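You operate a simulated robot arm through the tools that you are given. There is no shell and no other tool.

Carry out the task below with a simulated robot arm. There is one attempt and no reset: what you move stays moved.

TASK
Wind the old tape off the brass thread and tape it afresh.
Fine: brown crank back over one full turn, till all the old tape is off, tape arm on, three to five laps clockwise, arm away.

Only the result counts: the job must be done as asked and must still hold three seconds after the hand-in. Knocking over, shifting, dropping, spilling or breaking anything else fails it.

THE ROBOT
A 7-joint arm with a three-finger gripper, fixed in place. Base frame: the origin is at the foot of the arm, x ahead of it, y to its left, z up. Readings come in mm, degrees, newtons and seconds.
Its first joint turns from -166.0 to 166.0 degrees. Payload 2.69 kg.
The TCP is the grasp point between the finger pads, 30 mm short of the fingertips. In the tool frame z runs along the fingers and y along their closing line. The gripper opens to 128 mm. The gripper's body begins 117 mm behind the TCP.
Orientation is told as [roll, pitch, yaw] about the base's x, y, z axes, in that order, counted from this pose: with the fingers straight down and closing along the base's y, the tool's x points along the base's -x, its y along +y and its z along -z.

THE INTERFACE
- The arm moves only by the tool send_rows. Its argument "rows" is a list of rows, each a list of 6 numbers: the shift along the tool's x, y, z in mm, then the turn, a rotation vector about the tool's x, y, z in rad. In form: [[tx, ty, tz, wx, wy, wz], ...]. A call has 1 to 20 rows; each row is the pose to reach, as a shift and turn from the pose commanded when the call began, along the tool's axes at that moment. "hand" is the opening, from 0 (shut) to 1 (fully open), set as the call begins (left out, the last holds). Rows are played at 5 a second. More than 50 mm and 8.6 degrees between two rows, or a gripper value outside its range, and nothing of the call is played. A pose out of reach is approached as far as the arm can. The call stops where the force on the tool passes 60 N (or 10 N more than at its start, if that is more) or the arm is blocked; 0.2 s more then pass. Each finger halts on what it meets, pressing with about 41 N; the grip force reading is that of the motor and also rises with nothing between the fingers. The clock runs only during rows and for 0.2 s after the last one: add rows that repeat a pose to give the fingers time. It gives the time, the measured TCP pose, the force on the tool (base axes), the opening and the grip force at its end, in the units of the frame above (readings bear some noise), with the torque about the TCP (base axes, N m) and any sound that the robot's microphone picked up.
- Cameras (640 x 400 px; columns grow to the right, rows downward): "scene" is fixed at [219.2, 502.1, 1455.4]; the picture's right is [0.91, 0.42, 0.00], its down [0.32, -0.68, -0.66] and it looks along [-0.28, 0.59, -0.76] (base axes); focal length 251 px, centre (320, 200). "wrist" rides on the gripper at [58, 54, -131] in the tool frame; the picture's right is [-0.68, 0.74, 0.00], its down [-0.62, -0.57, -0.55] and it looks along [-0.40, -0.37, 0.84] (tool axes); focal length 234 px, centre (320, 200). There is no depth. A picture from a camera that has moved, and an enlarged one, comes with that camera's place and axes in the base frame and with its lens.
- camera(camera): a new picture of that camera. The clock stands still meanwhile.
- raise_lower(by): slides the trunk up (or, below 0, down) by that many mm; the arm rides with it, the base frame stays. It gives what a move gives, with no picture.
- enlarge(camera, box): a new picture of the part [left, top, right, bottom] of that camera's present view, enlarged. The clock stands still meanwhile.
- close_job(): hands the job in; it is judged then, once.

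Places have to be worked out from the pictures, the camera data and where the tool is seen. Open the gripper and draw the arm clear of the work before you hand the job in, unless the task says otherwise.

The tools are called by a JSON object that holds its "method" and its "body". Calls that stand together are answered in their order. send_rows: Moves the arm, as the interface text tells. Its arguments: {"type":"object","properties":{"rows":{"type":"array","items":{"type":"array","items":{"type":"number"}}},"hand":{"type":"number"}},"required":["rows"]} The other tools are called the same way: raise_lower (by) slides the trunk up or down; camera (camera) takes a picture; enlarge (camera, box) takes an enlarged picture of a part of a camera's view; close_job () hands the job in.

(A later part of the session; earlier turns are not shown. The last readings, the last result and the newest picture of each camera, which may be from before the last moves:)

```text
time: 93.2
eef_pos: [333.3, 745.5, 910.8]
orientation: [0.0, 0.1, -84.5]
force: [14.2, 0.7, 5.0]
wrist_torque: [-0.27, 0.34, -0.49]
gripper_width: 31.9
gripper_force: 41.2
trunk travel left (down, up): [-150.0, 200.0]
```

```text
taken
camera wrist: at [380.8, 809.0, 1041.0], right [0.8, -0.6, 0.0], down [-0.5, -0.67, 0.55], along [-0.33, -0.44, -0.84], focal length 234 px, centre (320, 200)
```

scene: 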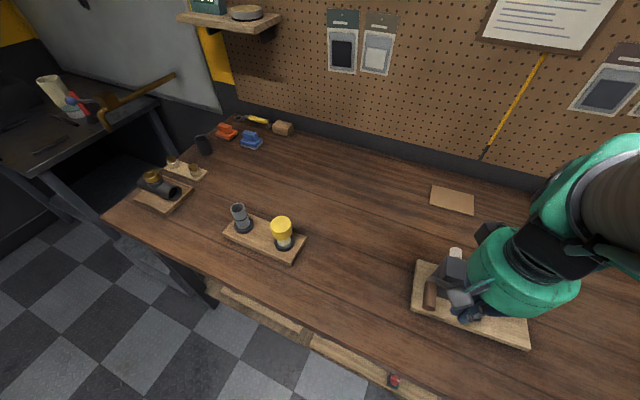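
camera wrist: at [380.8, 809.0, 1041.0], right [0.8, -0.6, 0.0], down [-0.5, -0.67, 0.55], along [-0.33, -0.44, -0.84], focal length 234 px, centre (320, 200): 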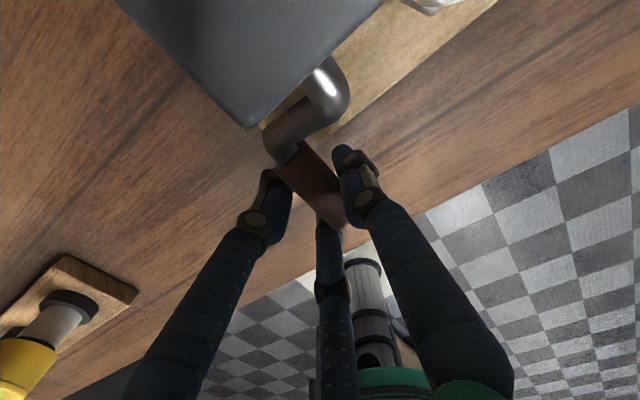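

Closed at 31.9 mm with the handle deep. I'll ease +0.7 mm in x, then lift along the arc to about θ=85°.

{"method": "send_rows", "body": {"rows": [[0, 0.7, 0, 0, 0, 0], [0, -2.3, -3.4, 0, 0, 0], [0, -5.1, -6.9, 0, 0, 0], [0, -9.6, -14.7, 0, 0, 0], [0, -12.7, -23.2, 0, 0, 0], [0, -14.2, -32.0, 0, 0, 0], [0, -14.2, -41.1, 0, 0, 0], [0, -14.2, -41.1, 0, 0, 0]]}}

{"method": "camera", "body": {"camera": "wrist"}}

{"method": "enlarge", "body": {"camera": "scene", "box": [400, 235, 540, 355]}}

```text
time: 95.0
eef_pos: [318.1, 741.8, 952.3]
orientation: [0.1, 0.0, -84.5]
force: [-11.9, -5.1, -2.1]
wrist_torque: [1.16, 0.08, 0.64]
gripper_width: 33.1
gripper_force: 41.1
trunk travel left (down, up): [-150.0, 200.0]
```

```text
taken
camera wrist: at [365.8, 806.9, 1083.2], right [0.8, -0.6, 0.0], down [-0.5, -0.67, 0.55], along [-0.33, -0.44, -0.84], focal length 234 px, centre (320, 200)
```

wrist: 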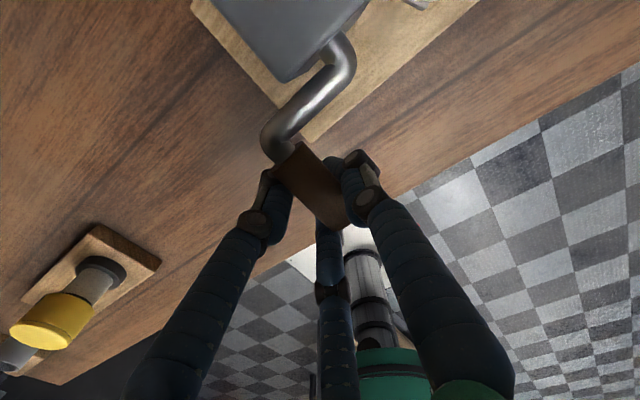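

```text
3.33 times, centred on (470, 295) of scene
camera zoom: at [219.2, 502.1, 1455.4], right [0.91, 0.42, 0.0], down [0.32, -0.68, -0.66], along [-0.28, 0.59, -0.76], focal length 836 px, centre (-180, -117)
```

zoom: 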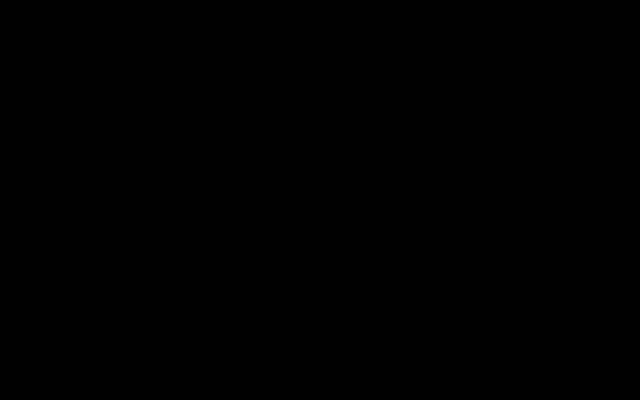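

The lift is following (θ≈85°). I'll ease 0.6 mm towards −x and continue up to about 45°.

{"method": "send_rows", "body": {"rows": [[0, -0.6, -3, 0, 0, 0], [0, 0.9, -8.8, 0, 0, 0], [0, 4.0, -17.3, 0, 0, 0], [0, 8.5, -25.1, 0, 0, 0], [0, 14.3, -32.0, 0, 0, 0], [0, 14.3, -32.0, 0, 0, 0]]}}

{"method": "camera", "body": {"camera": "wrist"}}

{"method": "enlarge", "body": {"camera": "scene", "box": [400, 235, 540, 355]}}

```text
time: 96.4
eef_pos: [333.5, 744.3, 984.3]
orientation: [0.1, 0.0, -84.6]
force: [5.4, 1.3, -11.8]
wrist_torque: [0.18, 0.33, 0.06]
gripper_width: 32.9
gripper_force: 41.8
trunk travel left (down, up): [-150.0, 200.0]
```

```text
taken
camera wrist: at [381.7, 807.9, 1113.4], right [0.8, -0.6, 0.0], down [-0.5, -0.67, 0.55], along [-0.33, -0.44, -0.84], focal length 234 px, centre (320, 200)
```

wrist: 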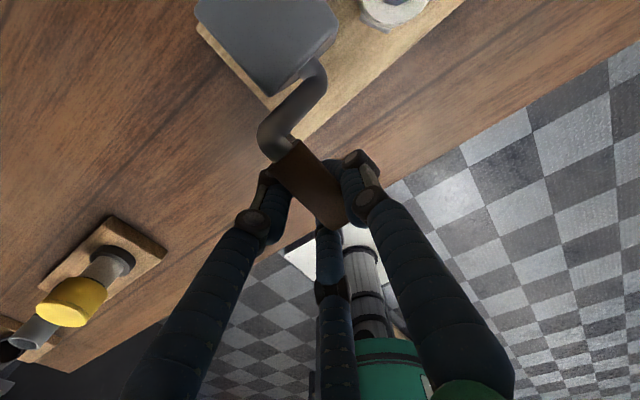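

```text
3.33 times, centred on (470, 295) of scene
camera zoom: at [219.2, 502.1, 1455.4], right [0.91, 0.42, 0.0], down [0.32, -0.68, -0.66], along [-0.28, 0.59, -0.76], focal length 836 px, centre (-180, -117)
```

zoom: 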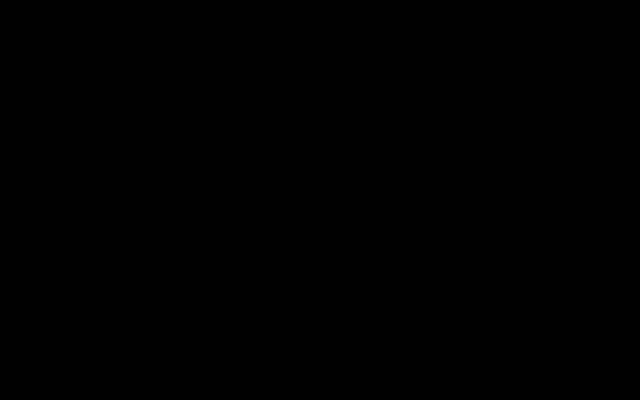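

A full hook lift to θ≈50°. I'll loosen to the cage and push over the top to about −45° in one go.

{"method": "send_rows", "body": {"rows": [[0, 0, 0, 0, 0, 0], [0, 5.3, -0.3, 0, 0, 0], [0, 12.7, -5.5, 0, 0, 0], [0, 20.8, -9.3, 0, 0, 0], [0, 29.5, -11.6, 0, 0, 0], [0, 38.5, -12.4, 0, 0, 0], [0, 47.5, -11.6, 0, 0, 0], [0, 56.2, -9.3, 0, 0, 0], [0, 64.4, -5.5, 0, 0, 0], [0, 71.7, -0.3, 0, 0, 0], [0, 76.3, 4, 0, 0, 0], [0, 76.3, 4, 0, 0, 0]], "hand": 0.335}}

{"method": "camera", "body": {"camera": "wrist"}}

{"method": "enlarge", "body": {"camera": "scene", "box": [400, 235, 540, 355]}}

```text
time: 99.0
eef_pos: [408.5, 750.8, 980.0]
orientation: [0.0, 0.0, -84.5]
force: [1.1, -2.2, -0.2]
wrist_torque: [0.0, 0.04, 0.02]
gripper_width: 42.2
gripper_force: 0.0
trunk travel left (down, up): [-150.0, 200.0]
```

```text
taken
camera wrist: at [456.8, 815.2, 1110.9], right [0.8, -0.6, 0.0], down [-0.5, -0.67, 0.55], along [-0.33, -0.44, -0.84], focal length 234 px, centre (320, 200)
```

wrist: 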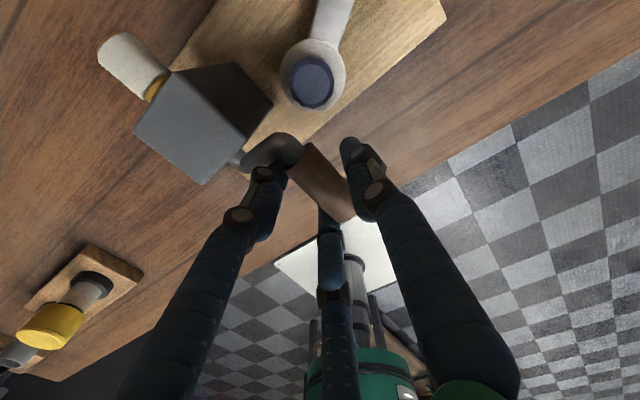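

```text
3.33 times, centred on (470, 295) of scene
camera zoom: at [219.2, 502.1, 1455.4], right [0.91, 0.42, 0.0], down [0.32, -0.68, -0.66], along [-0.28, 0.59, -0.76], focal length 836 px, centre (-180, -117)
```

zoom: 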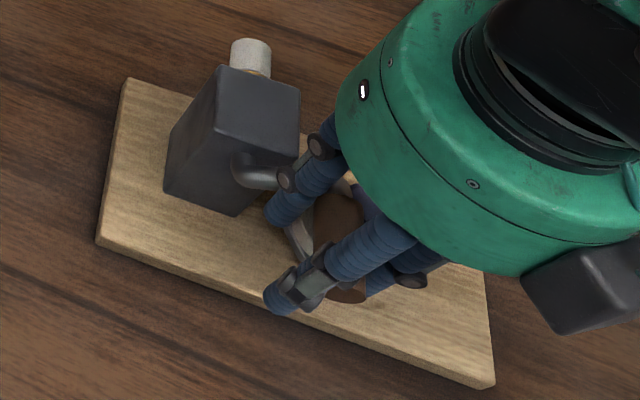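

About 1.37 laps are done, and the board has drifted only another 7 mm or so. Next come a raise, the fist, a press down the right side and a sweep along the bottom, all shifted to the spindle's new x≈370.

{"method": "send_rows", "body": {"rows": [[0, 0, -15, 0, 0, 0], [0, 0, -32, 0, 0, 0], [0, 0, -48, 0, 0, 0], [0, 0, -48, 0, 0, 0]]}}

{"method": "send_rows", "body": {"rows": [[0, 1.5, 2, 0, 0, 0], [0, 5.5, 6, 0, 0, 0], [0, 9.5, 14, 0, 0, 0], [0, 13, 20, 0, 0, 0], [0, 16.5, 29, 0, 0, 0], [0, 18.5, 38, 0, 0, 0], [0, 18.5, 47, 0, 0, 0], [0, 17.5, 56, 0, 0, 0], [0, 15.5, 64, 0, 0, 0], [0, 14.5, 73, 0, 0, 0], [0, 14.5, 73, 0, 0, 0]], "hand": 0.0}}

{"method": "camera", "body": {"camera": "wrist"}}

{"method": "enlarge", "body": {"camera": "scene", "box": [400, 235, 540, 355]}}

```text
time: 100.0
eef_pos: [406.8, 752.4, 1028.1]
orientation: [-0.1, 0.0, -84.6]
force: [-0.6, 0.0, 0.3]
wrist_torque: [-0.01, -0.01, -0.02]
gripper_width: 42.9
gripper_force: 0.0
trunk travel left (down, up): [-150.0, 200.0]
```

```text
time: 102.4
eef_pos: [422.7, 752.9, 954.5]
orientation: [0.0, 0.1, -84.5]
force: [0.5, 0.5, -0.2]
wrist_torque: [0.03, 0.02, 0.01]
gripper_width: 1.9
gripper_force: 31.4
trunk travel left (down, up): [-150.0, 200.0]
```

```text
taken
camera wrist: at [471.3, 816.7, 1084.6], right [0.8, -0.6, 0.0], down [-0.5, -0.67, 0.55], along [-0.33, -0.44, -0.84], focal length 234 px, centre (320, 200)
```

wrist: 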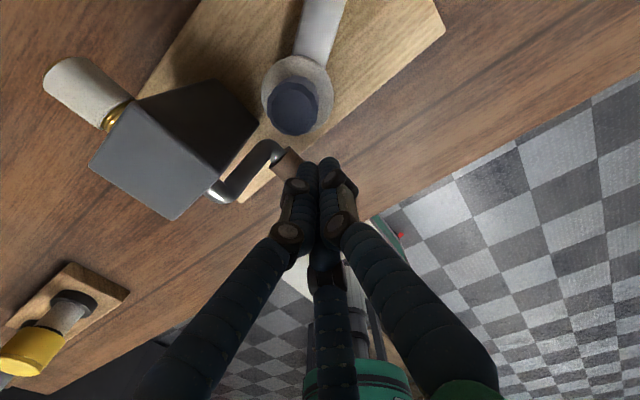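

```text
3.33 times, centred on (470, 295) of scene
camera zoom: at [219.2, 502.1, 1455.4], right [0.91, 0.42, 0.0], down [0.32, -0.68, -0.66], along [-0.28, 0.59, -0.76], focal length 836 px, centre (-180, -117)
```

zoom: 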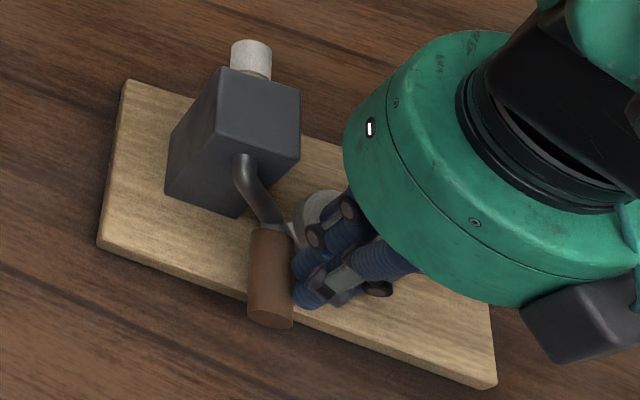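

It works well and the board is still. I'll finish going down and sweep left along the bottom.

{"method": "send_rows", "body": {"rows": [[0, 0, 10, 0, 0, 0], [0, 0, 20, 0, 0, 0], [0, 0, 30, 0, 0, 0], [0, 0, 37, 0, 0, 0], [0, -7, 37, 0, 0, 0], [0, -15, 37, 0, 0, 0], [0, -23, 37, 0, 0, 0], [0, -31, 37, 0, 0, 0], [0, -39, 37, 0, 0, 0], [0, -47, 37, 0, 0, 0], [0, -55, 37, 0, 0, 0], [0, -62, 37, 0, 0, 0], [0, -62, 37, 0, 0, 0]]}}

{"method": "send_rows", "body": {"rows": [[0, 2, -10, 0, 0, 0], [0, 2, -35, 0, 0, 0], [0, 2, -65, 0, 0, 0], [0, 2, -95, 0, 0, 0], [0, -17, -105, 0, 0, 0], [0, -35, -105, 0, 0, 0], [0, -35, -105, 0, 0, 0]]}}

{"method": "send_rows", "body": {"rows": [[0, 0, 0, 0, 0, 0], [0, 0, 0, 0, 0, 0]], "hand": 0.45}}

{"method": "enlarge", "body": {"camera": "wrist", "box": [200, 60, 420, 240]}}

{"method": "enlarge", "body": {"camera": "scene", "box": [400, 235, 540, 355]}}

```text
time: 105.2
eef_pos: [360.2, 747.9, 918.8]
orientation: [0.0, 0.1, -84.4]
force: [2.3, -0.5, 1.9]
wrist_torque: [0.01, 0.02, -0.05]
gripper_width: 2.1
gripper_force: 31.4
trunk travel left (down, up): [-150.0, 200.0]
```

```text
time: 106.8
eef_pos: [327.0, 743.3, 1022.0]
orientation: [0.1, 0.0, -84.5]
force: [0.2, -0.5, -0.6]
wrist_torque: [-0.01, -0.04, 0.04]
gripper_width: 2.1
gripper_force: 31.7
trunk travel left (down, up): [-150.0, 200.0]
```

```text
time: 107.4
eef_pos: [326.4, 743.4, 1022.2]
orientation: [0.0, 0.0, -84.4]
force: [-0.6, -0.2, 0.1]
wrist_torque: [0.02, 0.0, -0.02]
gripper_width: 57.7
gripper_force: 0.1
trunk travel left (down, up): [-150.0, 200.0]
```

```text
2.22 times, centred on (310, 150) of wrist
camera zoom: at [375.7, 807.1, 1152.9], right [0.8, -0.6, 0.0], down [-0.5, -0.67, 0.55], along [-0.33, -0.44, -0.84], focal length 520 px, centre (342, 311)
```

zoom: 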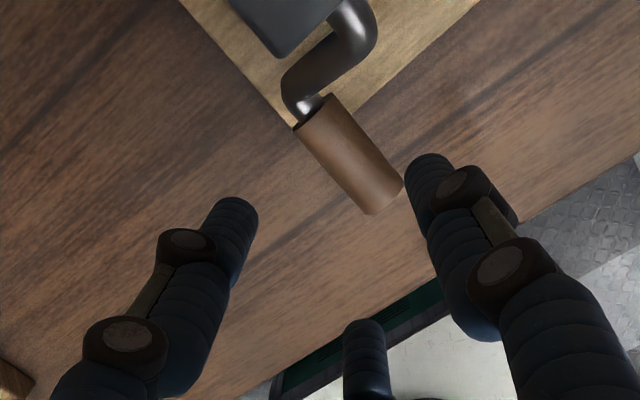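

```text
3.33 times, centred on (470, 295) of scene
camera zoom: at [219.2, 502.1, 1455.4], right [0.91, 0.42, 0.0], down [0.32, -0.68, -0.66], along [-0.28, 0.59, -0.76], focal length 836 px, centre (-180, -117)
```

zoom: 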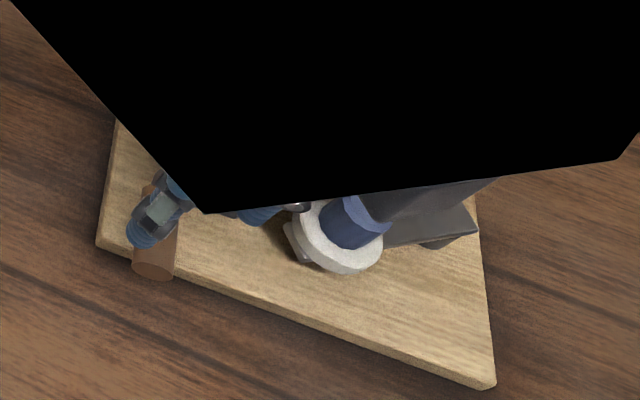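

The handle is again at the lower left (x≈337, y 723–771). I'll shift 4 mm outward to keep clear of the crank arm, descend, close, and lift as before.

{"method": "send_rows", "body": {"rows": [[-4, 1, 22, 0, 0, 0], [-4, 1, 44, 0, 0, 0], [-4, 1, 66, 0, 0, 0], [-4, 1, 86, 0, 0, 0], [-4, 1, 102, 0, 0, 0], [-4, 1, 112, 0, 0, 0], [-4, 1, 112, 0, 0, 0]]}}

{"method": "send_rows", "body": {"rows": [[0, 0, 0, 0, 0, 0], [0, 0, 0, 0, 0, 0], [0, 0, 0, 0, 0, 0]], "hand": 0.0}}

```text
time: 109.0
eef_pos: [327.5, 739.0, 910.8]
orientation: [0.0, 0.0, -84.5]
force: [-0.5, -0.3, 0.0]
wrist_torque: [0.01, -0.04, 0.01]
gripper_width: 57.5
gripper_force: 0.1
trunk travel left (down, up): [-150.0, 200.0]
```

```text
time: 109.8
eef_pos: [327.9, 739.2, 911.1]
orientation: [0.0, 0.0, -84.6]
force: [10.1, -0.7, -0.7]
wrist_torque: [-0.39, 0.41, -0.7]
gripper_width: 31.3
gripper_force: 41.9
trunk travel left (down, up): [-150.0, 200.0]
```

Closed with 10 N lateral. I'll ease and lift along the arc to about 85°.

{"method": "send_rows", "body": {"rows": [[0, 0.5, 0, 0, 0, 0], [0, -2.4, -3.4, 0, 0, 0], [0, -5.5, -7.0, 0, 0, 0], [0, -10, -14.9, 0, 0, 0], [0, -13.3, -23.4, 0, 0, 0], [0, -15.1, -32.4, 0, 0, 0], [0, -15.3, -41.5, 0, 0, 0], [0, -15.3, -41.5, 0, 0, 0]]}}

{"method": "camera", "body": {"camera": "wrist"}}

```text
time: 111.6
eef_pos: [312.7, 738.0, 954.5]
orientation: [0.1, 0.1, -84.6]
force: [1.3, 0.7, -5.1]
wrist_torque: [0.91, 0.37, 0.35]
gripper_width: 32.9
gripper_force: 41.2
trunk travel left (down, up): [-150.0, 200.0]
```

```text
taken
camera wrist: at [360.9, 802.0, 1083.9], right [0.8, -0.6, 0.0], down [-0.5, -0.67, 0.55], along [-0.33, -0.44, -0.84], focal length 234 px, centre (320, 200)
```

wrist: 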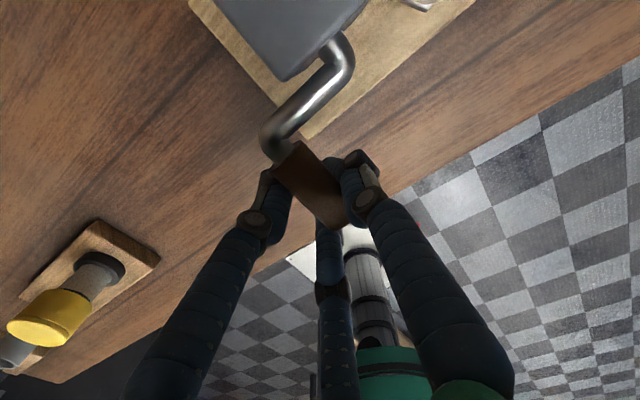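

Horizontal force is tiny now. I'll continue the lift to 45°, then loosen and push over the top.

{"method": "send_rows", "body": {"rows": [[0, 0.3, -4.5, 0, 0, 0], [0, 1.6, -9, 0, 0, 0], [0, 4.7, -17.6, 0, 0, 0], [0, 9.2, -25.5, 0, 0, 0], [0, 15.1, -32.5, 0, 0, 0], [0, 15.1, -32.5, 0, 0, 0]]}}

{"method": "camera", "body": {"camera": "wrist"}}

```text
time: 113.0
eef_pos: [328.0, 738.8, 983.7]
orientation: [-0.2, -0.1, -84.5]
force: [4.1, 0.3, -11.5]
wrist_torque: [0.21, 0.34, 0.18]
gripper_width: 32.5
gripper_force: 40.7
trunk travel left (down, up): [-150.0, 200.0]
```

```text
taken
camera wrist: at [377.4, 802.7, 1114.2], right [0.8, -0.6, 0.0], down [-0.5, -0.67, 0.55], along [-0.33, -0.44, -0.84], focal length 234 px, centre (320, 200)
```

wrist: 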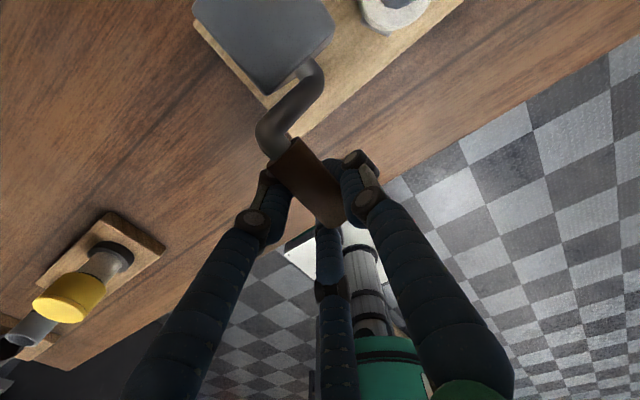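

Same state as the previous lap. I'll loosen and push over the top again.

{"method": "send_rows", "body": {"rows": [[0, 0, 0, 0, 0, 0], [0, 5.3, -0.3, 0, 0, 0], [0, 12.7, -5.5, 0, 0, 0], [0, 20.8, -9.3, 0, 0, 0], [0, 29.5, -11.6, 0, 0, 0], [0, 38.5, -12.4, 0, 0, 0], [0, 47.5, -11.6, 0, 0, 0], [0, 56.2, -9.3, 0, 0, 0], [0, 64.4, -5.5, 0, 0, 0], [0, 71.7, -0.3, 0, 0, 0], [0, 76.3, 4, 0, 0, 0], [0, 76.3, 4, 0, 0, 0]], "hand": 0.335}}

{"method": "camera", "body": {"camera": "wrist"}}

{"method": "enlarge", "body": {"camera": "scene", "box": [400, 235, 540, 355]}}

```text
time: 115.6
eef_pos: [405.1, 745.3, 980.4]
orientation: [0.0, 0.0, -84.5]
force: [-0.3, -0.2, 0.0]
wrist_torque: [0.05, 0.01, -0.01]
gripper_width: 43.3
gripper_force: 0.3
trunk travel left (down, up): [-150.0, 200.0]
```

```text
taken
camera wrist: at [452.6, 810.2, 1111.1], right [0.8, -0.6, 0.0], down [-0.5, -0.67, 0.55], along [-0.33, -0.44, -0.84], focal length 234 px, centre (320, 200)
```

wrist: 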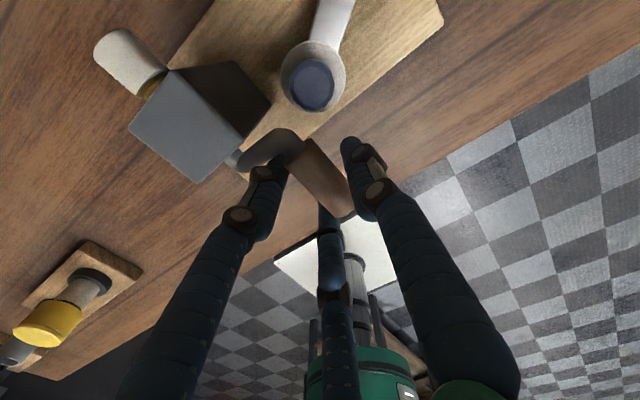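

```text
3.33 times, centred on (470, 295) of scene
camera zoom: at [219.2, 502.1, 1455.4], right [0.91, 0.42, 0.0], down [0.32, -0.68, -0.66], along [-0.28, 0.59, -0.76], focal length 836 px, centre (-180, -117)
```

zoom: 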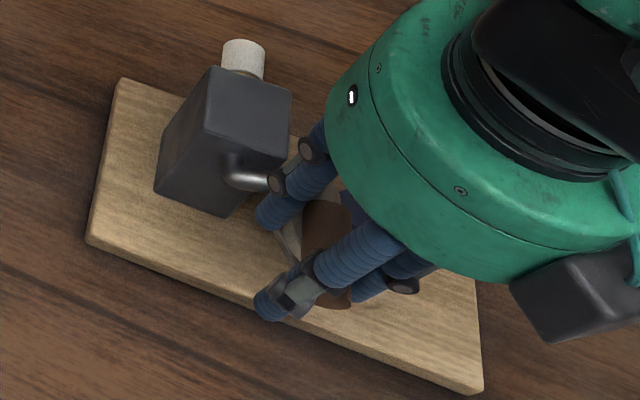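

That's 2.37 laps wound. Next: raise, fist press and bottom sweep again, shifted for the spindle at x≈364.

{"method": "send_rows", "body": {"rows": [[0, 0, -15, 0, 0, 0], [0, 0, -32, 0, 0, 0], [0, 0, -48, 0, 0, 0], [0, 0, -48, 0, 0, 0]]}}

{"method": "send_rows", "body": {"rows": [[0, 1, 2, 0, 0, 0], [0, 4.5, 6, 0, 0, 0], [0, 8, 14, 0, 0, 0], [0, 11, 20, 0, 0, 0], [0, 14.5, 29, 0, 0, 0], [0, 16.5, 38, 0, 0, 0], [0, 16.5, 47, 0, 0, 0], [0, 15.5, 56, 0, 0, 0], [0, 13.5, 64, 0, 0, 0], [0, 12.5, 73, 0, 0, 0], [0, 12.5, 73, 0, 0, 0]], "hand": 0.0}}

{"method": "enlarge", "body": {"camera": "scene", "box": [400, 235, 540, 355]}}

{"method": "camera", "body": {"camera": "wrist"}}

```text
time: 116.6
eef_pos: [404.3, 746.2, 1029.2]
orientation: [0.0, 0.1, -84.4]
force: [-0.6, -0.6, -0.5]
wrist_torque: [-0.02, -0.02, 0.0]
gripper_width: 42.8
gripper_force: 0.1
trunk travel left (down, up): [-150.0, 200.0]
```

```text
time: 119.0
eef_pos: [415.2, 748.3, 955.2]
orientation: [0.0, 0.0, -84.5]
force: [1.0, -0.3, -0.4]
wrist_torque: [-0.05, 0.0, -0.01]
gripper_width: 2.1
gripper_force: 31.8
trunk travel left (down, up): [-150.0, 200.0]
```

```text
3.33 times, centred on (470, 295) of scene
camera zoom: at [219.2, 502.1, 1455.4], right [0.91, 0.42, 0.0], down [0.32, -0.68, -0.66], along [-0.28, 0.59, -0.76], focal length 836 px, centre (-180, -117)
```

zoom: 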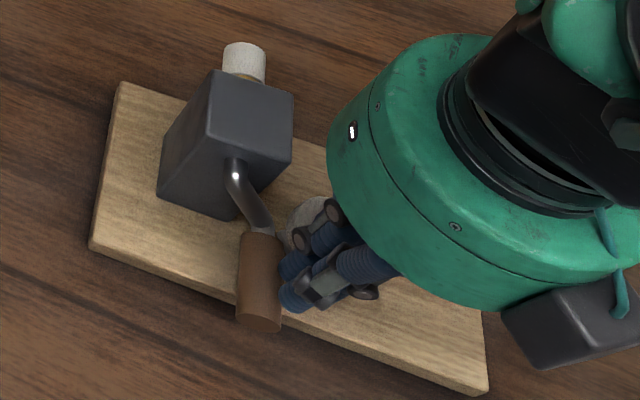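

```text
taken
camera wrist: at [464.4, 811.7, 1084.6], right [0.8, -0.6, 0.0], down [-0.5, -0.67, 0.55], along [-0.33, -0.44, -0.84], focal length 234 px, centre (320, 200)
```

wrist: 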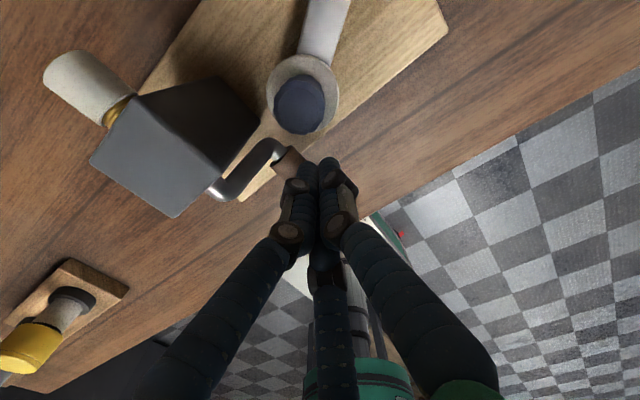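

Good again. I'll continue with the down-and-left sweep, then raise and open.

{"method": "send_rows", "body": {"rows": [[0, 0, 10, 0, 0, 0], [0, 0, 20, 0, 0, 0], [0, 0, 30, 0, 0, 0], [0, 0, 37, 0, 0, 0], [0, -7, 37, 0, 0, 0], [0, -15, 37, 0, 0, 0], [0, -23, 37, 0, 0, 0], [0, -31, 37, 0, 0, 0], [0, -39, 37, 0, 0, 0], [0, -47, 37, 0, 0, 0], [0, -55, 37, 0, 0, 0], [0, -61, 37, 0, 0, 0], [0, -61, 37, 0, 0, 0]]}}

{"method": "send_rows", "body": {"rows": [[0, 2, -10, 0, 0, 0], [0, 2, -35, 0, 0, 0], [0, 2, -65, 0, 0, 0], [0, 2, -95, 0, 0, 0], [0, -17, -105, 0, 0, 0], [0, -35, -105, 0, 0, 0], [0, -35, -105, 0, 0, 0]]}}

{"method": "send_rows", "body": {"rows": [[0, 0, 0, 0, 0, 0], [0, 0, 0, 0, 0, 0]], "hand": 0.45}}

{"method": "enlarge", "body": {"camera": "wrist", "box": [200, 60, 420, 240]}}

{"method": "camera", "body": {"camera": "wrist"}}

```text
time: 121.8
eef_pos: [355.6, 742.4, 918.4]
orientation: [0.0, 0.0, -84.5]
force: [3.5, 1.2, 2.3]
wrist_torque: [0.02, 0.08, -0.03]
gripper_width: 2.2
gripper_force: 31.7
trunk travel left (down, up): [-150.0, 200.0]
```

```text
time: 123.4
eef_pos: [321.2, 739.5, 1022.4]
orientation: [0.0, 0.0, -84.6]
force: [-0.8, 0.3, -0.1]
wrist_torque: [0.0, -0.06, 0.01]
gripper_width: 2.3
gripper_force: 31.7
trunk travel left (down, up): [-150.0, 200.0]
```

```text
time: 124.0
eef_pos: [321.4, 738.5, 1023.5]
orientation: [0.0, 0.0, -84.5]
force: [-0.2, 1.0, 0.1]
wrist_torque: [-0.01, 0.01, -0.01]
gripper_width: 57.7
gripper_force: 0.0
trunk travel left (down, up): [-150.0, 200.0]
```

```text
2.22 times, centred on (310, 150) of wrist
camera zoom: at [370.2, 803.0, 1153.6], right [0.8, -0.6, 0.0], down [-0.5, -0.67, 0.55], along [-0.33, -0.44, -0.84], focal length 520 px, centre (342, 311)
```

zoom: 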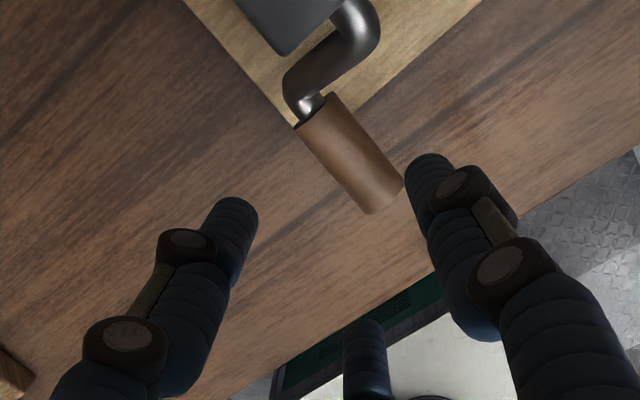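

```text
taken
camera wrist: at [370.2, 803.0, 1153.6], right [0.8, -0.6, 0.0], down [-0.5, -0.67, 0.55], along [-0.33, -0.44, -0.84], focal length 234 px, centre (320, 200)
```

wrist: 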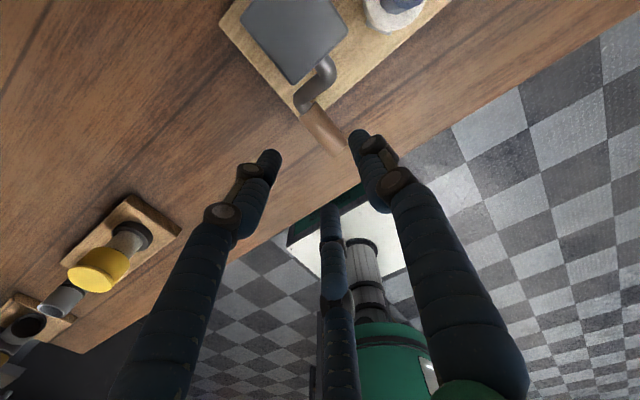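

The relative pose is identical to last lap. I'll repeat the descend, close and lift.

{"method": "send_rows", "body": {"rows": [[-4, 1, 22, 0, 0, 0], [-4, 1, 44, 0, 0, 0], [-4, 1, 66, 0, 0, 0], [-4, 1, 86, 0, 0, 0], [-4, 1, 102, 0, 0, 0], [-4, 1, 112.5, 0, 0, 0], [-4, 1, 112.5, 0, 0, 0]]}}

{"method": "send_rows", "body": {"rows": [[0, 0, 0, 0, 0, 0], [0, 0, 0, 0, 0, 0], [0, 0, 0, 0, 0, 0]], "hand": 0.0}}

{"method": "send_rows", "body": {"rows": [[0, 0.5, 0, 0, 0, 0], [0, -2.4, -3.4, 0, 0, 0], [0, -5.5, -7.0, 0, 0, 0], [0, -10, -14.9, 0, 0, 0], [0, -13.3, -23.4, 0, 0, 0], [0, -15.1, -32.4, 0, 0, 0], [0, -15.3, -41.5, 0, 0, 0], [0, -15.3, -41.5, 0, 0, 0]]}}

{"method": "camera", "body": {"camera": "wrist"}}

```text
time: 125.6
eef_pos: [320.7, 734.7, 911.7]
orientation: [0.0, 0.0, -84.4]
force: [0.0, 0.5, 0.7]
wrist_torque: [-0.02, 0.05, 0.05]
gripper_width: 57.6
gripper_force: 0.1
trunk travel left (down, up): [-150.0, 200.0]
```

```text
time: 126.4
eef_pos: [322.2, 734.4, 911.1]
orientation: [0.1, 0.0, -84.4]
force: [14.2, -0.7, 4.7]
wrist_torque: [-0.39, 0.33, -0.69]
gripper_width: 31.2
gripper_force: 41.2
trunk travel left (down, up): [-150.0, 200.0]
```

```text
time: 128.2
eef_pos: [306.7, 734.5, 954.6]
orientation: [0.0, 0.1, -84.5]
force: [-1.9, 1.4, -6.9]
wrist_torque: [0.94, 0.33, 0.44]
gripper_width: 33.0
gripper_force: 40.6
trunk travel left (down, up): [-150.0, 200.0]
```

```text
taken
camera wrist: at [354.5, 798.4, 1084.3], right [0.8, -0.6, 0.0], down [-0.5, -0.67, 0.55], along [-0.33, -0.44, -0.84], focal length 234 px, centre (320, 200)
```

wrist: 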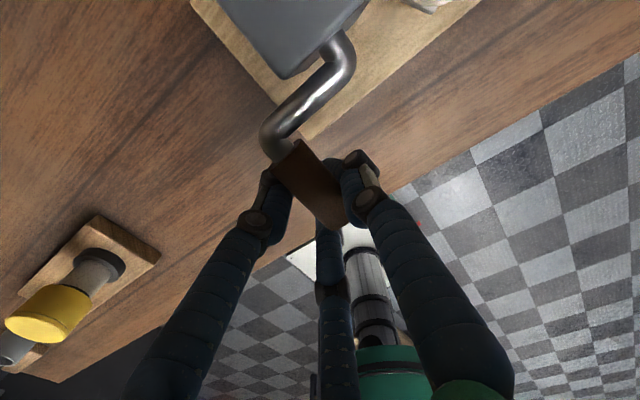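

The lift is following again. I'll go on to 45° and then over the top.

{"method": "send_rows", "body": {"rows": [[0, 0.3, -4.5, 0, 0, 0], [0, 1.6, -9, 0, 0, 0], [0, 4.7, -17.6, 0, 0, 0], [0, 9.2, -25.5, 0, 0, 0], [0, 15.1, -32.5, 0, 0, 0], [0, 15.1, -32.5, 0, 0, 0]]}}

{"method": "send_rows", "body": {"rows": [[0, 0, 0, 0, 0, 0], [0, 5.3, -0.3, 0, 0, 0], [0, 12.7, -5.5, 0, 0, 0], [0, 20.8, -9.3, 0, 0, 0], [0, 29.5, -11.6, 0, 0, 0], [0, 38.5, -12.4, 0, 0, 0], [0, 47.5, -11.6, 0, 0, 0], [0, 56.2, -9.3, 0, 0, 0], [0, 64.4, -5.5, 0, 0, 0], [0, 71.7, -0.3, 0, 0, 0], [0, 76.3, 4, 0, 0, 0], [0, 76.3, 4, 0, 0, 0]], "hand": 0.335}}

{"method": "camera", "body": {"camera": "wrist"}}

{"method": "enlarge", "body": {"camera": "scene", "box": [400, 235, 540, 355]}}

```text
time: 129.6
eef_pos: [321.1, 734.6, 982.7]
orientation: [0.0, -0.2, -84.5]
force: [4.6, -0.7, -8.1]
wrist_torque: [0.8, 0.22, 0.04]
gripper_width: 32.3
gripper_force: 41.0
trunk travel left (down, up): [-150.0, 200.0]
```

```text
time: 132.2
eef_pos: [397.9, 742.8, 981.2]
orientation: [0.0, 0.0, -84.5]
force: [0.0, -0.1, -0.9]
wrist_torque: [-0.01, -0.03, 0.0]
gripper_width: 43.5
gripper_force: 0.3
trunk travel left (down, up): [-150.0, 200.0]
```

```text
taken
camera wrist: at [446.1, 805.5, 1111.6], right [0.8, -0.6, 0.0], down [-0.5, -0.67, 0.55], along [-0.33, -0.44, -0.84], focal length 234 px, centre (320, 200)
```

wrist: 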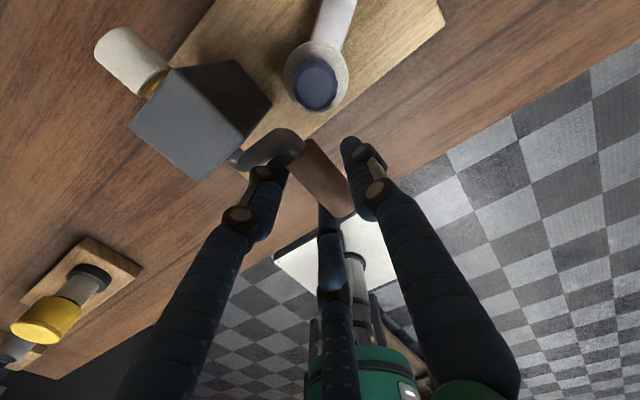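

```text
3.33 times, centred on (470, 295) of scene
camera zoom: at [219.2, 502.1, 1455.4], right [0.91, 0.42, 0.0], down [0.32, -0.68, -0.66], along [-0.28, 0.59, -0.76], focal length 836 px, centre (-180, -117)
```

zoom: 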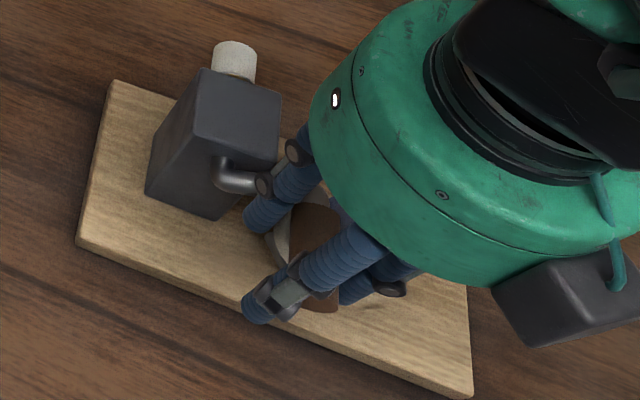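

That's about 3.37 laps. For margin I'll do another half lap (press down and bottom sweep), ending near 3.8 laps, then swing the tape arm away.

{"method": "send_rows", "body": {"rows": [[0, 0, -15, 0, 0, 0], [0, 0, -32, 0, 0, 0], [0, 0, -48, 0, 0, 0], [0, 0, -48, 0, 0, 0]]}}

{"method": "send_rows", "body": {"rows": [[0, 1, 2, 0, 0, 0], [0, 4.5, 6, 0, 0, 0], [0, 8.5, 14, 0, 0, 0], [0, 12, 20, 0, 0, 0], [0, 15.5, 29, 0, 0, 0], [0, 17.5, 38, 0, 0, 0], [0, 17.5, 47, 0, 0, 0], [0, 16.5, 56, 0, 0, 0], [0, 14.5, 64, 0, 0, 0], [0, 13.5, 73, 0, 0, 0], [0, 13.5, 73, 0, 0, 0]], "hand": 0.0}}

{"method": "enlarge", "body": {"camera": "scene", "box": [400, 235, 540, 355]}}

```text
time: 133.2
eef_pos: [399.4, 741.8, 1028.7]
orientation: [0.0, 0.0, -84.5]
force: [-0.4, 0.3, 0.5]
wrist_torque: [0.02, -0.05, -0.01]
gripper_width: 42.9
gripper_force: 0.1
trunk travel left (down, up): [-150.0, 200.0]
```

```text
time: 135.6
eef_pos: [410.0, 743.9, 954.0]
orientation: [-0.1, 0.0, -84.5]
force: [0.0, -0.2, 0.2]
wrist_torque: [-0.01, 0.05, -0.02]
gripper_width: 2.2
gripper_force: 31.8
trunk travel left (down, up): [-150.0, 200.0]
```

```text
3.33 times, centred on (470, 295) of scene
camera zoom: at [219.2, 502.1, 1455.4], right [0.91, 0.42, 0.0], down [0.32, -0.68, -0.66], along [-0.28, 0.59, -0.76], focal length 836 px, centre (-180, -117)
```

zoom: 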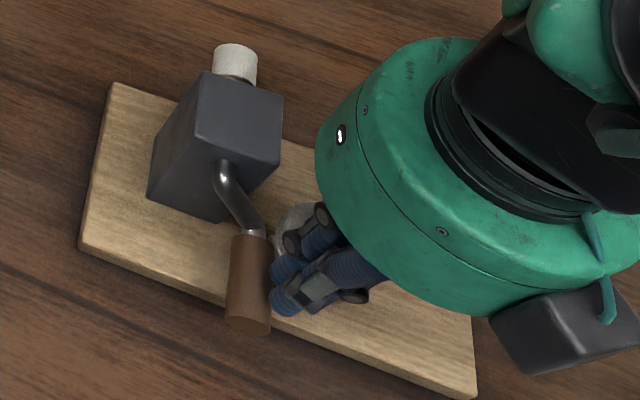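

Now about 3.64 laps. I'll sweep the handle to the bottom (about 3.75 laps), then raise clear and look at everything.

{"method": "send_rows", "body": {"rows": [[0, 0, 10, 0, 0, 0], [0, 0, 20, 0, 0, 0], [0, 0, 30, 0, 0, 0], [0, 0, 37, 0, 0, 0], [0, -7, 37, 0, 0, 0], [0, -15, 37, 0, 0, 0], [0, -23, 37, 0, 0, 0], [0, -31, 37, 0, 0, 0], [0, -31, 37, 0, 0, 0]]}}

{"method": "send_rows", "body": {"rows": [[0, 3, -10, 0, 0, 0], [0, 3, -35, 0, 0, 0], [0, 3, -70, 0, 0, 0], [0, 3, -110, 0, 0, 0], [-25, 10, -145, 0, 0, 0], [-50, 15, -175, 0, 0, 0], [-50, 15, -175, 0, 0, 0]]}}

{"method": "camera", "body": {"camera": "wrist"}}

{"method": "enlarge", "body": {"camera": "wrist", "box": [160, 0, 440, 200]}}

{"method": "enlarge", "body": {"camera": "scene", "box": [390, 235, 530, 355]}}

```text
time: 137.6
eef_pos: [380.4, 739.2, 919.5]
orientation: [0.0, -0.1, -84.4]
force: [-0.5, 0.5, 1.2]
wrist_torque: [-0.01, 0.04, -0.01]
gripper_width: 1.9
gripper_force: 31.8
trunk travel left (down, up): [-150.0, 200.0]
```

```text
time: 139.2
eef_pos: [399.7, 691.7, 1093.1]
orientation: [0.0, 0.0, -84.5]
force: [-0.2, 0.3, 0.6]
wrist_torque: [0.09, 0.0, -0.03]
gripper_width: 2.3
gripper_force: 31.0
trunk travel left (down, up): [-150.0, 200.0]
```

```text
taken
camera wrist: at [448.6, 755.8, 1224.2], right [0.8, -0.6, 0.0], down [-0.5, -0.67, 0.55], along [-0.33, -0.44, -0.84], focal length 234 px, centre (320, 200)
```

wrist: 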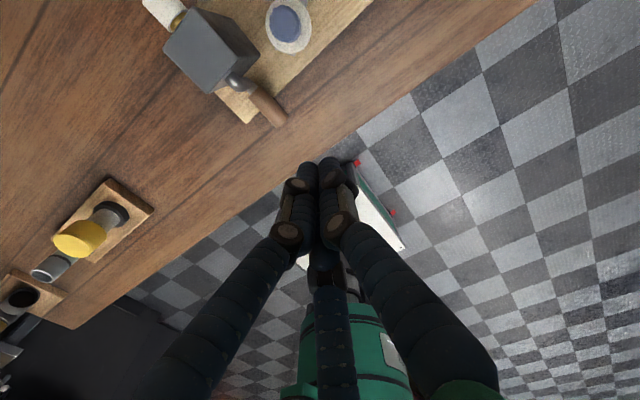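

```text
2.00 times, centred on (300, 100) of wrist
camera zoom: at [448.6, 755.8, 1224.2], right [0.8, -0.6, 0.0], down [-0.5, -0.67, 0.55], along [-0.33, -0.44, -0.84], focal length 468 px, centre (360, 400)
```

zoom: 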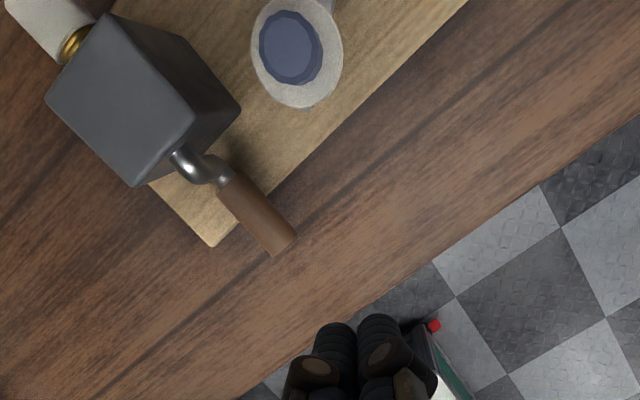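

```text
3.33 times, centred on (460, 295) of scene
camera zoom: at [219.2, 502.1, 1455.4], right [0.91, 0.42, 0.0], down [0.32, -0.68, -0.66], along [-0.28, 0.59, -0.76], focal length 836 px, centre (-147, -117)
```

zoom: 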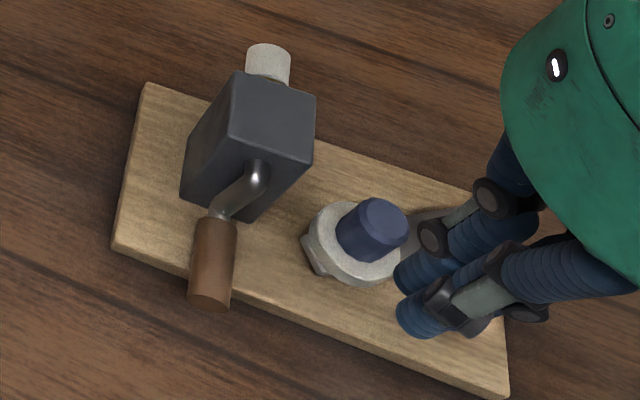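

The thread is well taped at about 3.75 laps, the handle rests at the bottom, and the board is back near its original place (about 13 mm and 4° off). The knob is at about (431, 788) with its pivot near (499, 834). I'll take the fist behind the knob, between it and the block's rear right, to push the arm away.

{"method": "send_rows", "body": {"rows": [[25, 5, 0, 0, 0, 0], [50, 9, 0, 0, 0, 0], [76, 14, 0, 0, 0, 0], [102, 19, 0, 0, 0, 0], [127.4, 23.1, 0, 0, 0, 0], [127.4, 23.1, 30, 0, 0, 0], [127.4, 23.1, 60, 0, 0, 0], [127.4, 23.1, 60, 0, 0, 0]]}}

{"method": "camera", "body": {"camera": "wrist"}}

{"method": "enlarge", "body": {"camera": "scene", "box": [390, 235, 530, 355]}}

```text
time: 141.0
eef_pos: [410.6, 821.7, 1033.4]
orientation: [0.0, 0.1, -84.5]
force: [0.4, -0.3, -0.4]
wrist_torque: [-0.01, -0.02, 0.02]
gripper_width: 1.9
gripper_force: 31.3
trunk travel left (down, up): [-150.0, 200.0]
```

```text
taken
camera wrist: at [458.5, 885.8, 1163.4], right [0.8, -0.6, 0.0], down [-0.5, -0.67, 0.55], along [-0.33, -0.44, -0.84], focal length 234 px, centre (320, 200)
```

wrist: 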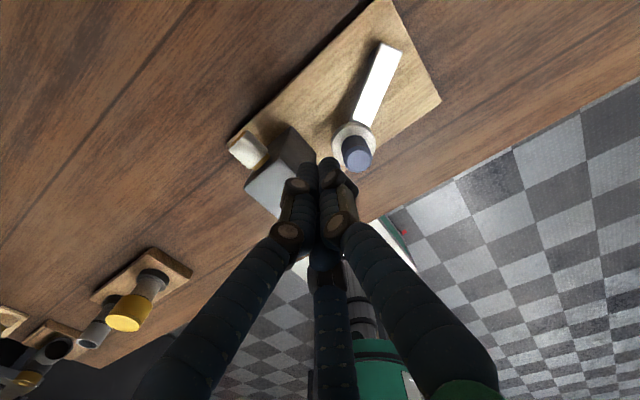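

```text
3.33 times, centred on (460, 295) of scene
camera zoom: at [219.2, 502.1, 1455.4], right [0.91, 0.42, 0.0], down [0.32, -0.68, -0.66], along [-0.28, 0.59, -0.76], focal length 836 px, centre (-147, -117)
```

zoom: 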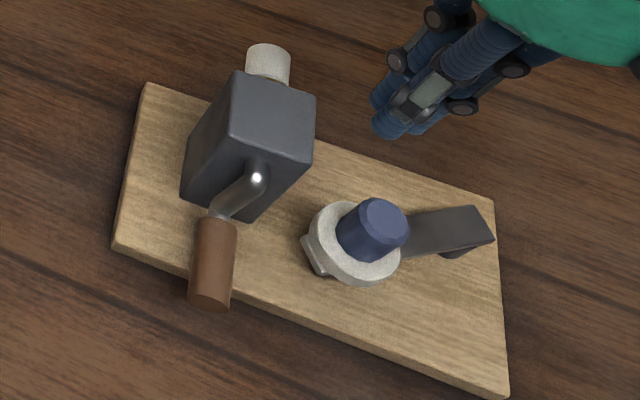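

I'll enlarge to check that the fist will land in the gap between block and knob.

{"method": "enlarge", "body": {"camera": "wrist", "box": [220, 40, 450, 220]}}

```text
2.22 times, centred on (335, 130) of wrist
camera zoom: at [458.5, 885.8, 1163.4], right [0.8, -0.6, 0.0], down [-0.5, -0.67, 0.55], along [-0.33, -0.44, -0.84], focal length 520 px, centre (287, 356)
```

zoom: 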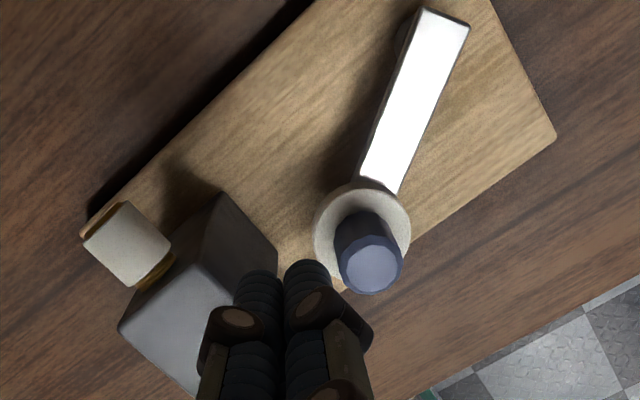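

There is space: the knob is at (433.5, 792) and the fist at (410.6, 821.7), about 37 mm apart with 10 mm or more to the block. I'll descend beside the knob.

{"method": "send_rows", "body": {"rows": [[0, 0, 17, 0, 0, 0], [0, 0, 34, 0, 0, 0], [0, 0, 51, 0, 0, 0], [0, 0, 67, 0, 0, 0], [0, 0, 67, 0, 0, 0]]}}

{"method": "camera", "body": {"camera": "wrist"}}

{"method": "enlarge", "body": {"camera": "scene", "box": [390, 235, 530, 355]}}

```text
time: 142.2
eef_pos: [410.7, 821.0, 964.5]
orientation: [0.1, 0.0, -84.4]
force: [0.1, 0.3, 0.1]
wrist_torque: [-0.04, -0.02, 0.02]
gripper_width: 2.3
gripper_force: 31.3
trunk travel left (down, up): [-150.0, 200.0]
```

```text
taken
camera wrist: at [458.8, 884.5, 1095.6], right [0.8, -0.6, 0.0], down [-0.5, -0.67, 0.55], along [-0.33, -0.44, -0.84], focal length 234 px, centre (320, 200)
```

wrist: 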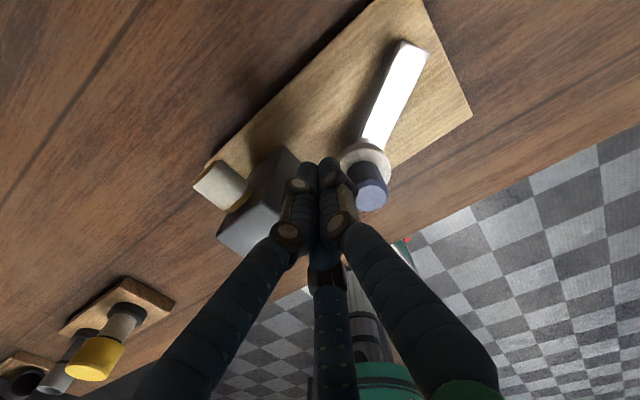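

```text
3.33 times, centred on (460, 295) of scene
camera zoom: at [219.2, 502.1, 1455.4], right [0.91, 0.42, 0.0], down [0.32, -0.68, -0.66], along [-0.28, 0.59, -0.76], focal length 836 px, centre (-147, -117)
```

zoom: 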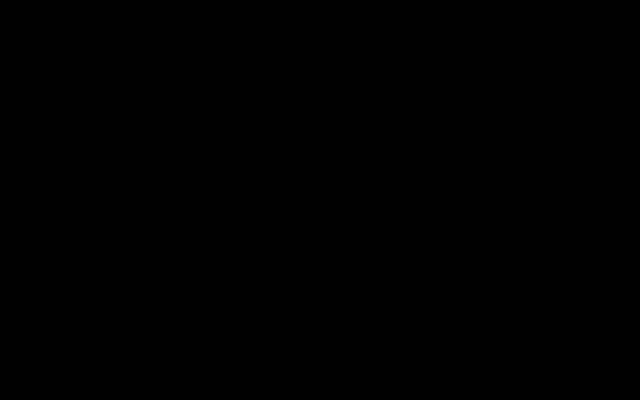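

No contact yet. I'll push the knob along its arc towards the away position, stopping about 10° short to check.

{"method": "send_rows", "body": {"rows": [[-6.3, 4.2, 0, 0, 0, 0], [-13.7, 5.7, 0, 0, 0, 0], [-20.9, 7.9, 0, 0, 0, 0], [-27.8, 10.6, 0, 0, 0, 0], [-34.5, 14, 0, 0, 0, 0], [-41, 18, 0, 0, 0, 0], [-47, 22.5, 0, 0, 0, 0], [-52.6, 27.6, 0, 0, 0, 0], [-57.8, 33, 0, 0, 0, 0], [-62.5, 39, 0, 0, 0, 0], [-62.5, 39, 0, 0, 0, 0]]}}

{"method": "camera", "body": {"camera": "wrist"}}

{"method": "enlarge", "body": {"camera": "scene", "box": [390, 235, 550, 375]}}

```text
time: 144.6
eef_pos: [454.5, 761.3, 966.5]
orientation: [0.0, 0.1, -84.5]
force: [-0.3, 0.0, 0.1]
wrist_torque: [0.01, 0.02, 0.01]
gripper_width: 2.0
gripper_force: 31.4
trunk travel left (down, up): [-150.0, 200.0]
```

```text
taken
camera wrist: at [504.2, 825.6, 1097.1], right [0.8, -0.6, 0.0], down [-0.5, -0.67, 0.55], along [-0.33, -0.44, -0.84], focal length 234 px, centre (320, 200)
```

wrist: 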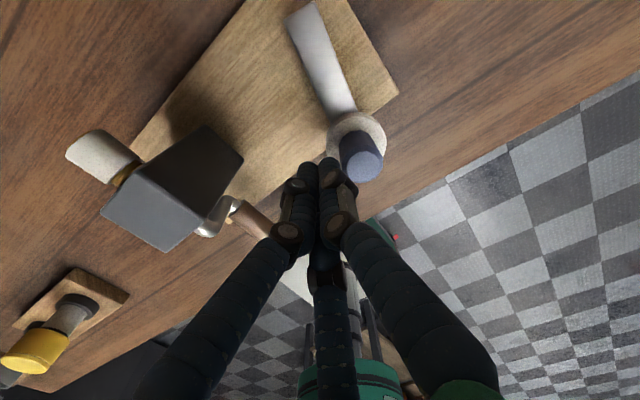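

```text
2.86 times, centred on (470, 305) of scene
camera zoom: at [219.2, 502.1, 1455.4], right [0.91, 0.42, 0.0], down [0.32, -0.68, -0.66], along [-0.28, 0.59, -0.76], focal length 716 px, centre (-109, -100)
```

zoom: 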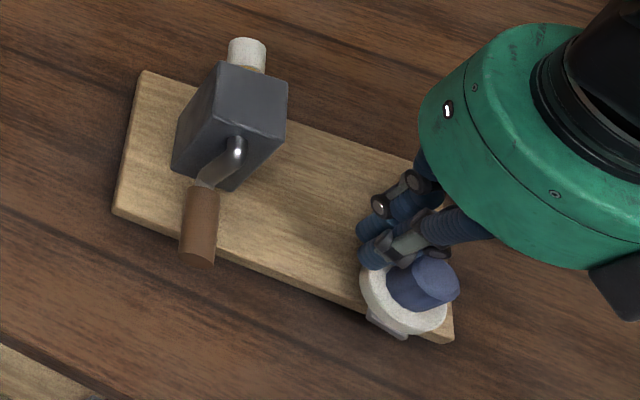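

The arm swung nicely. I'll finish the last 12° gently to its original parked angle.

{"method": "send_rows", "body": {"rows": [[-2.1, 3.2, 0, 0, 0, 0], [-4.1, 6.3, 0, 0, 0, 0], [-6, 9.6, 0, 0, 0, 0], [-7.7, 12.9, 0, 0, 0, 0], [-8.6, 15, 0, 0, 0, 0], [-9.4, 17, 0, 0, 0, 0], [-9.4, 17, 0, 0, 0, 0]]}}

{"method": "enlarge", "body": {"camera": "scene", "box": [390, 235, 550, 375]}}

{"method": "camera", "body": {"camera": "wrist"}}

```text
time: 146.2
eef_pos: [473.7, 752.7, 966.9]
orientation: [0.0, 0.0, -84.5]
force: [-0.3, 0.6, -0.1]
wrist_torque: [-0.01, 0.0, 0.01]
gripper_width: 2.1
gripper_force: 31.3
trunk travel left (down, up): [-150.0, 200.0]
```

```text
2.86 times, centred on (470, 305) of scene
camera zoom: at [219.2, 502.1, 1455.4], right [0.91, 0.42, 0.0], down [0.32, -0.68, -0.66], along [-0.28, 0.59, -0.76], focal length 716 px, centre (-109, -100)
```

zoom: 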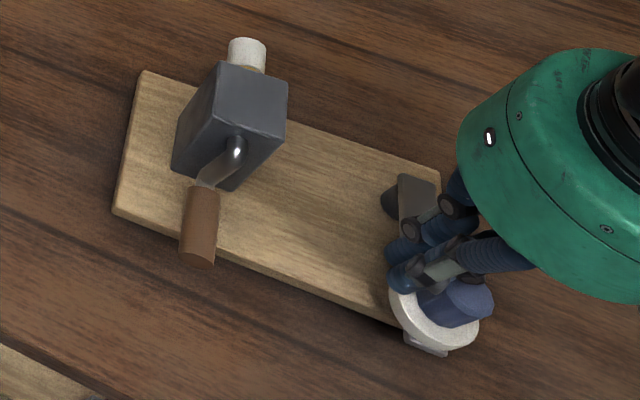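

```text
taken
camera wrist: at [521.6, 817.9, 1097.5], right [0.8, -0.6, 0.0], down [-0.5, -0.67, 0.55], along [-0.33, -0.44, -0.84], focal length 234 px, centre (320, 200)
```

wrist: 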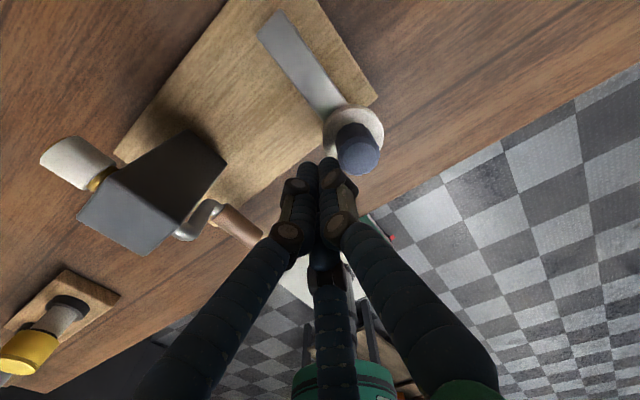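

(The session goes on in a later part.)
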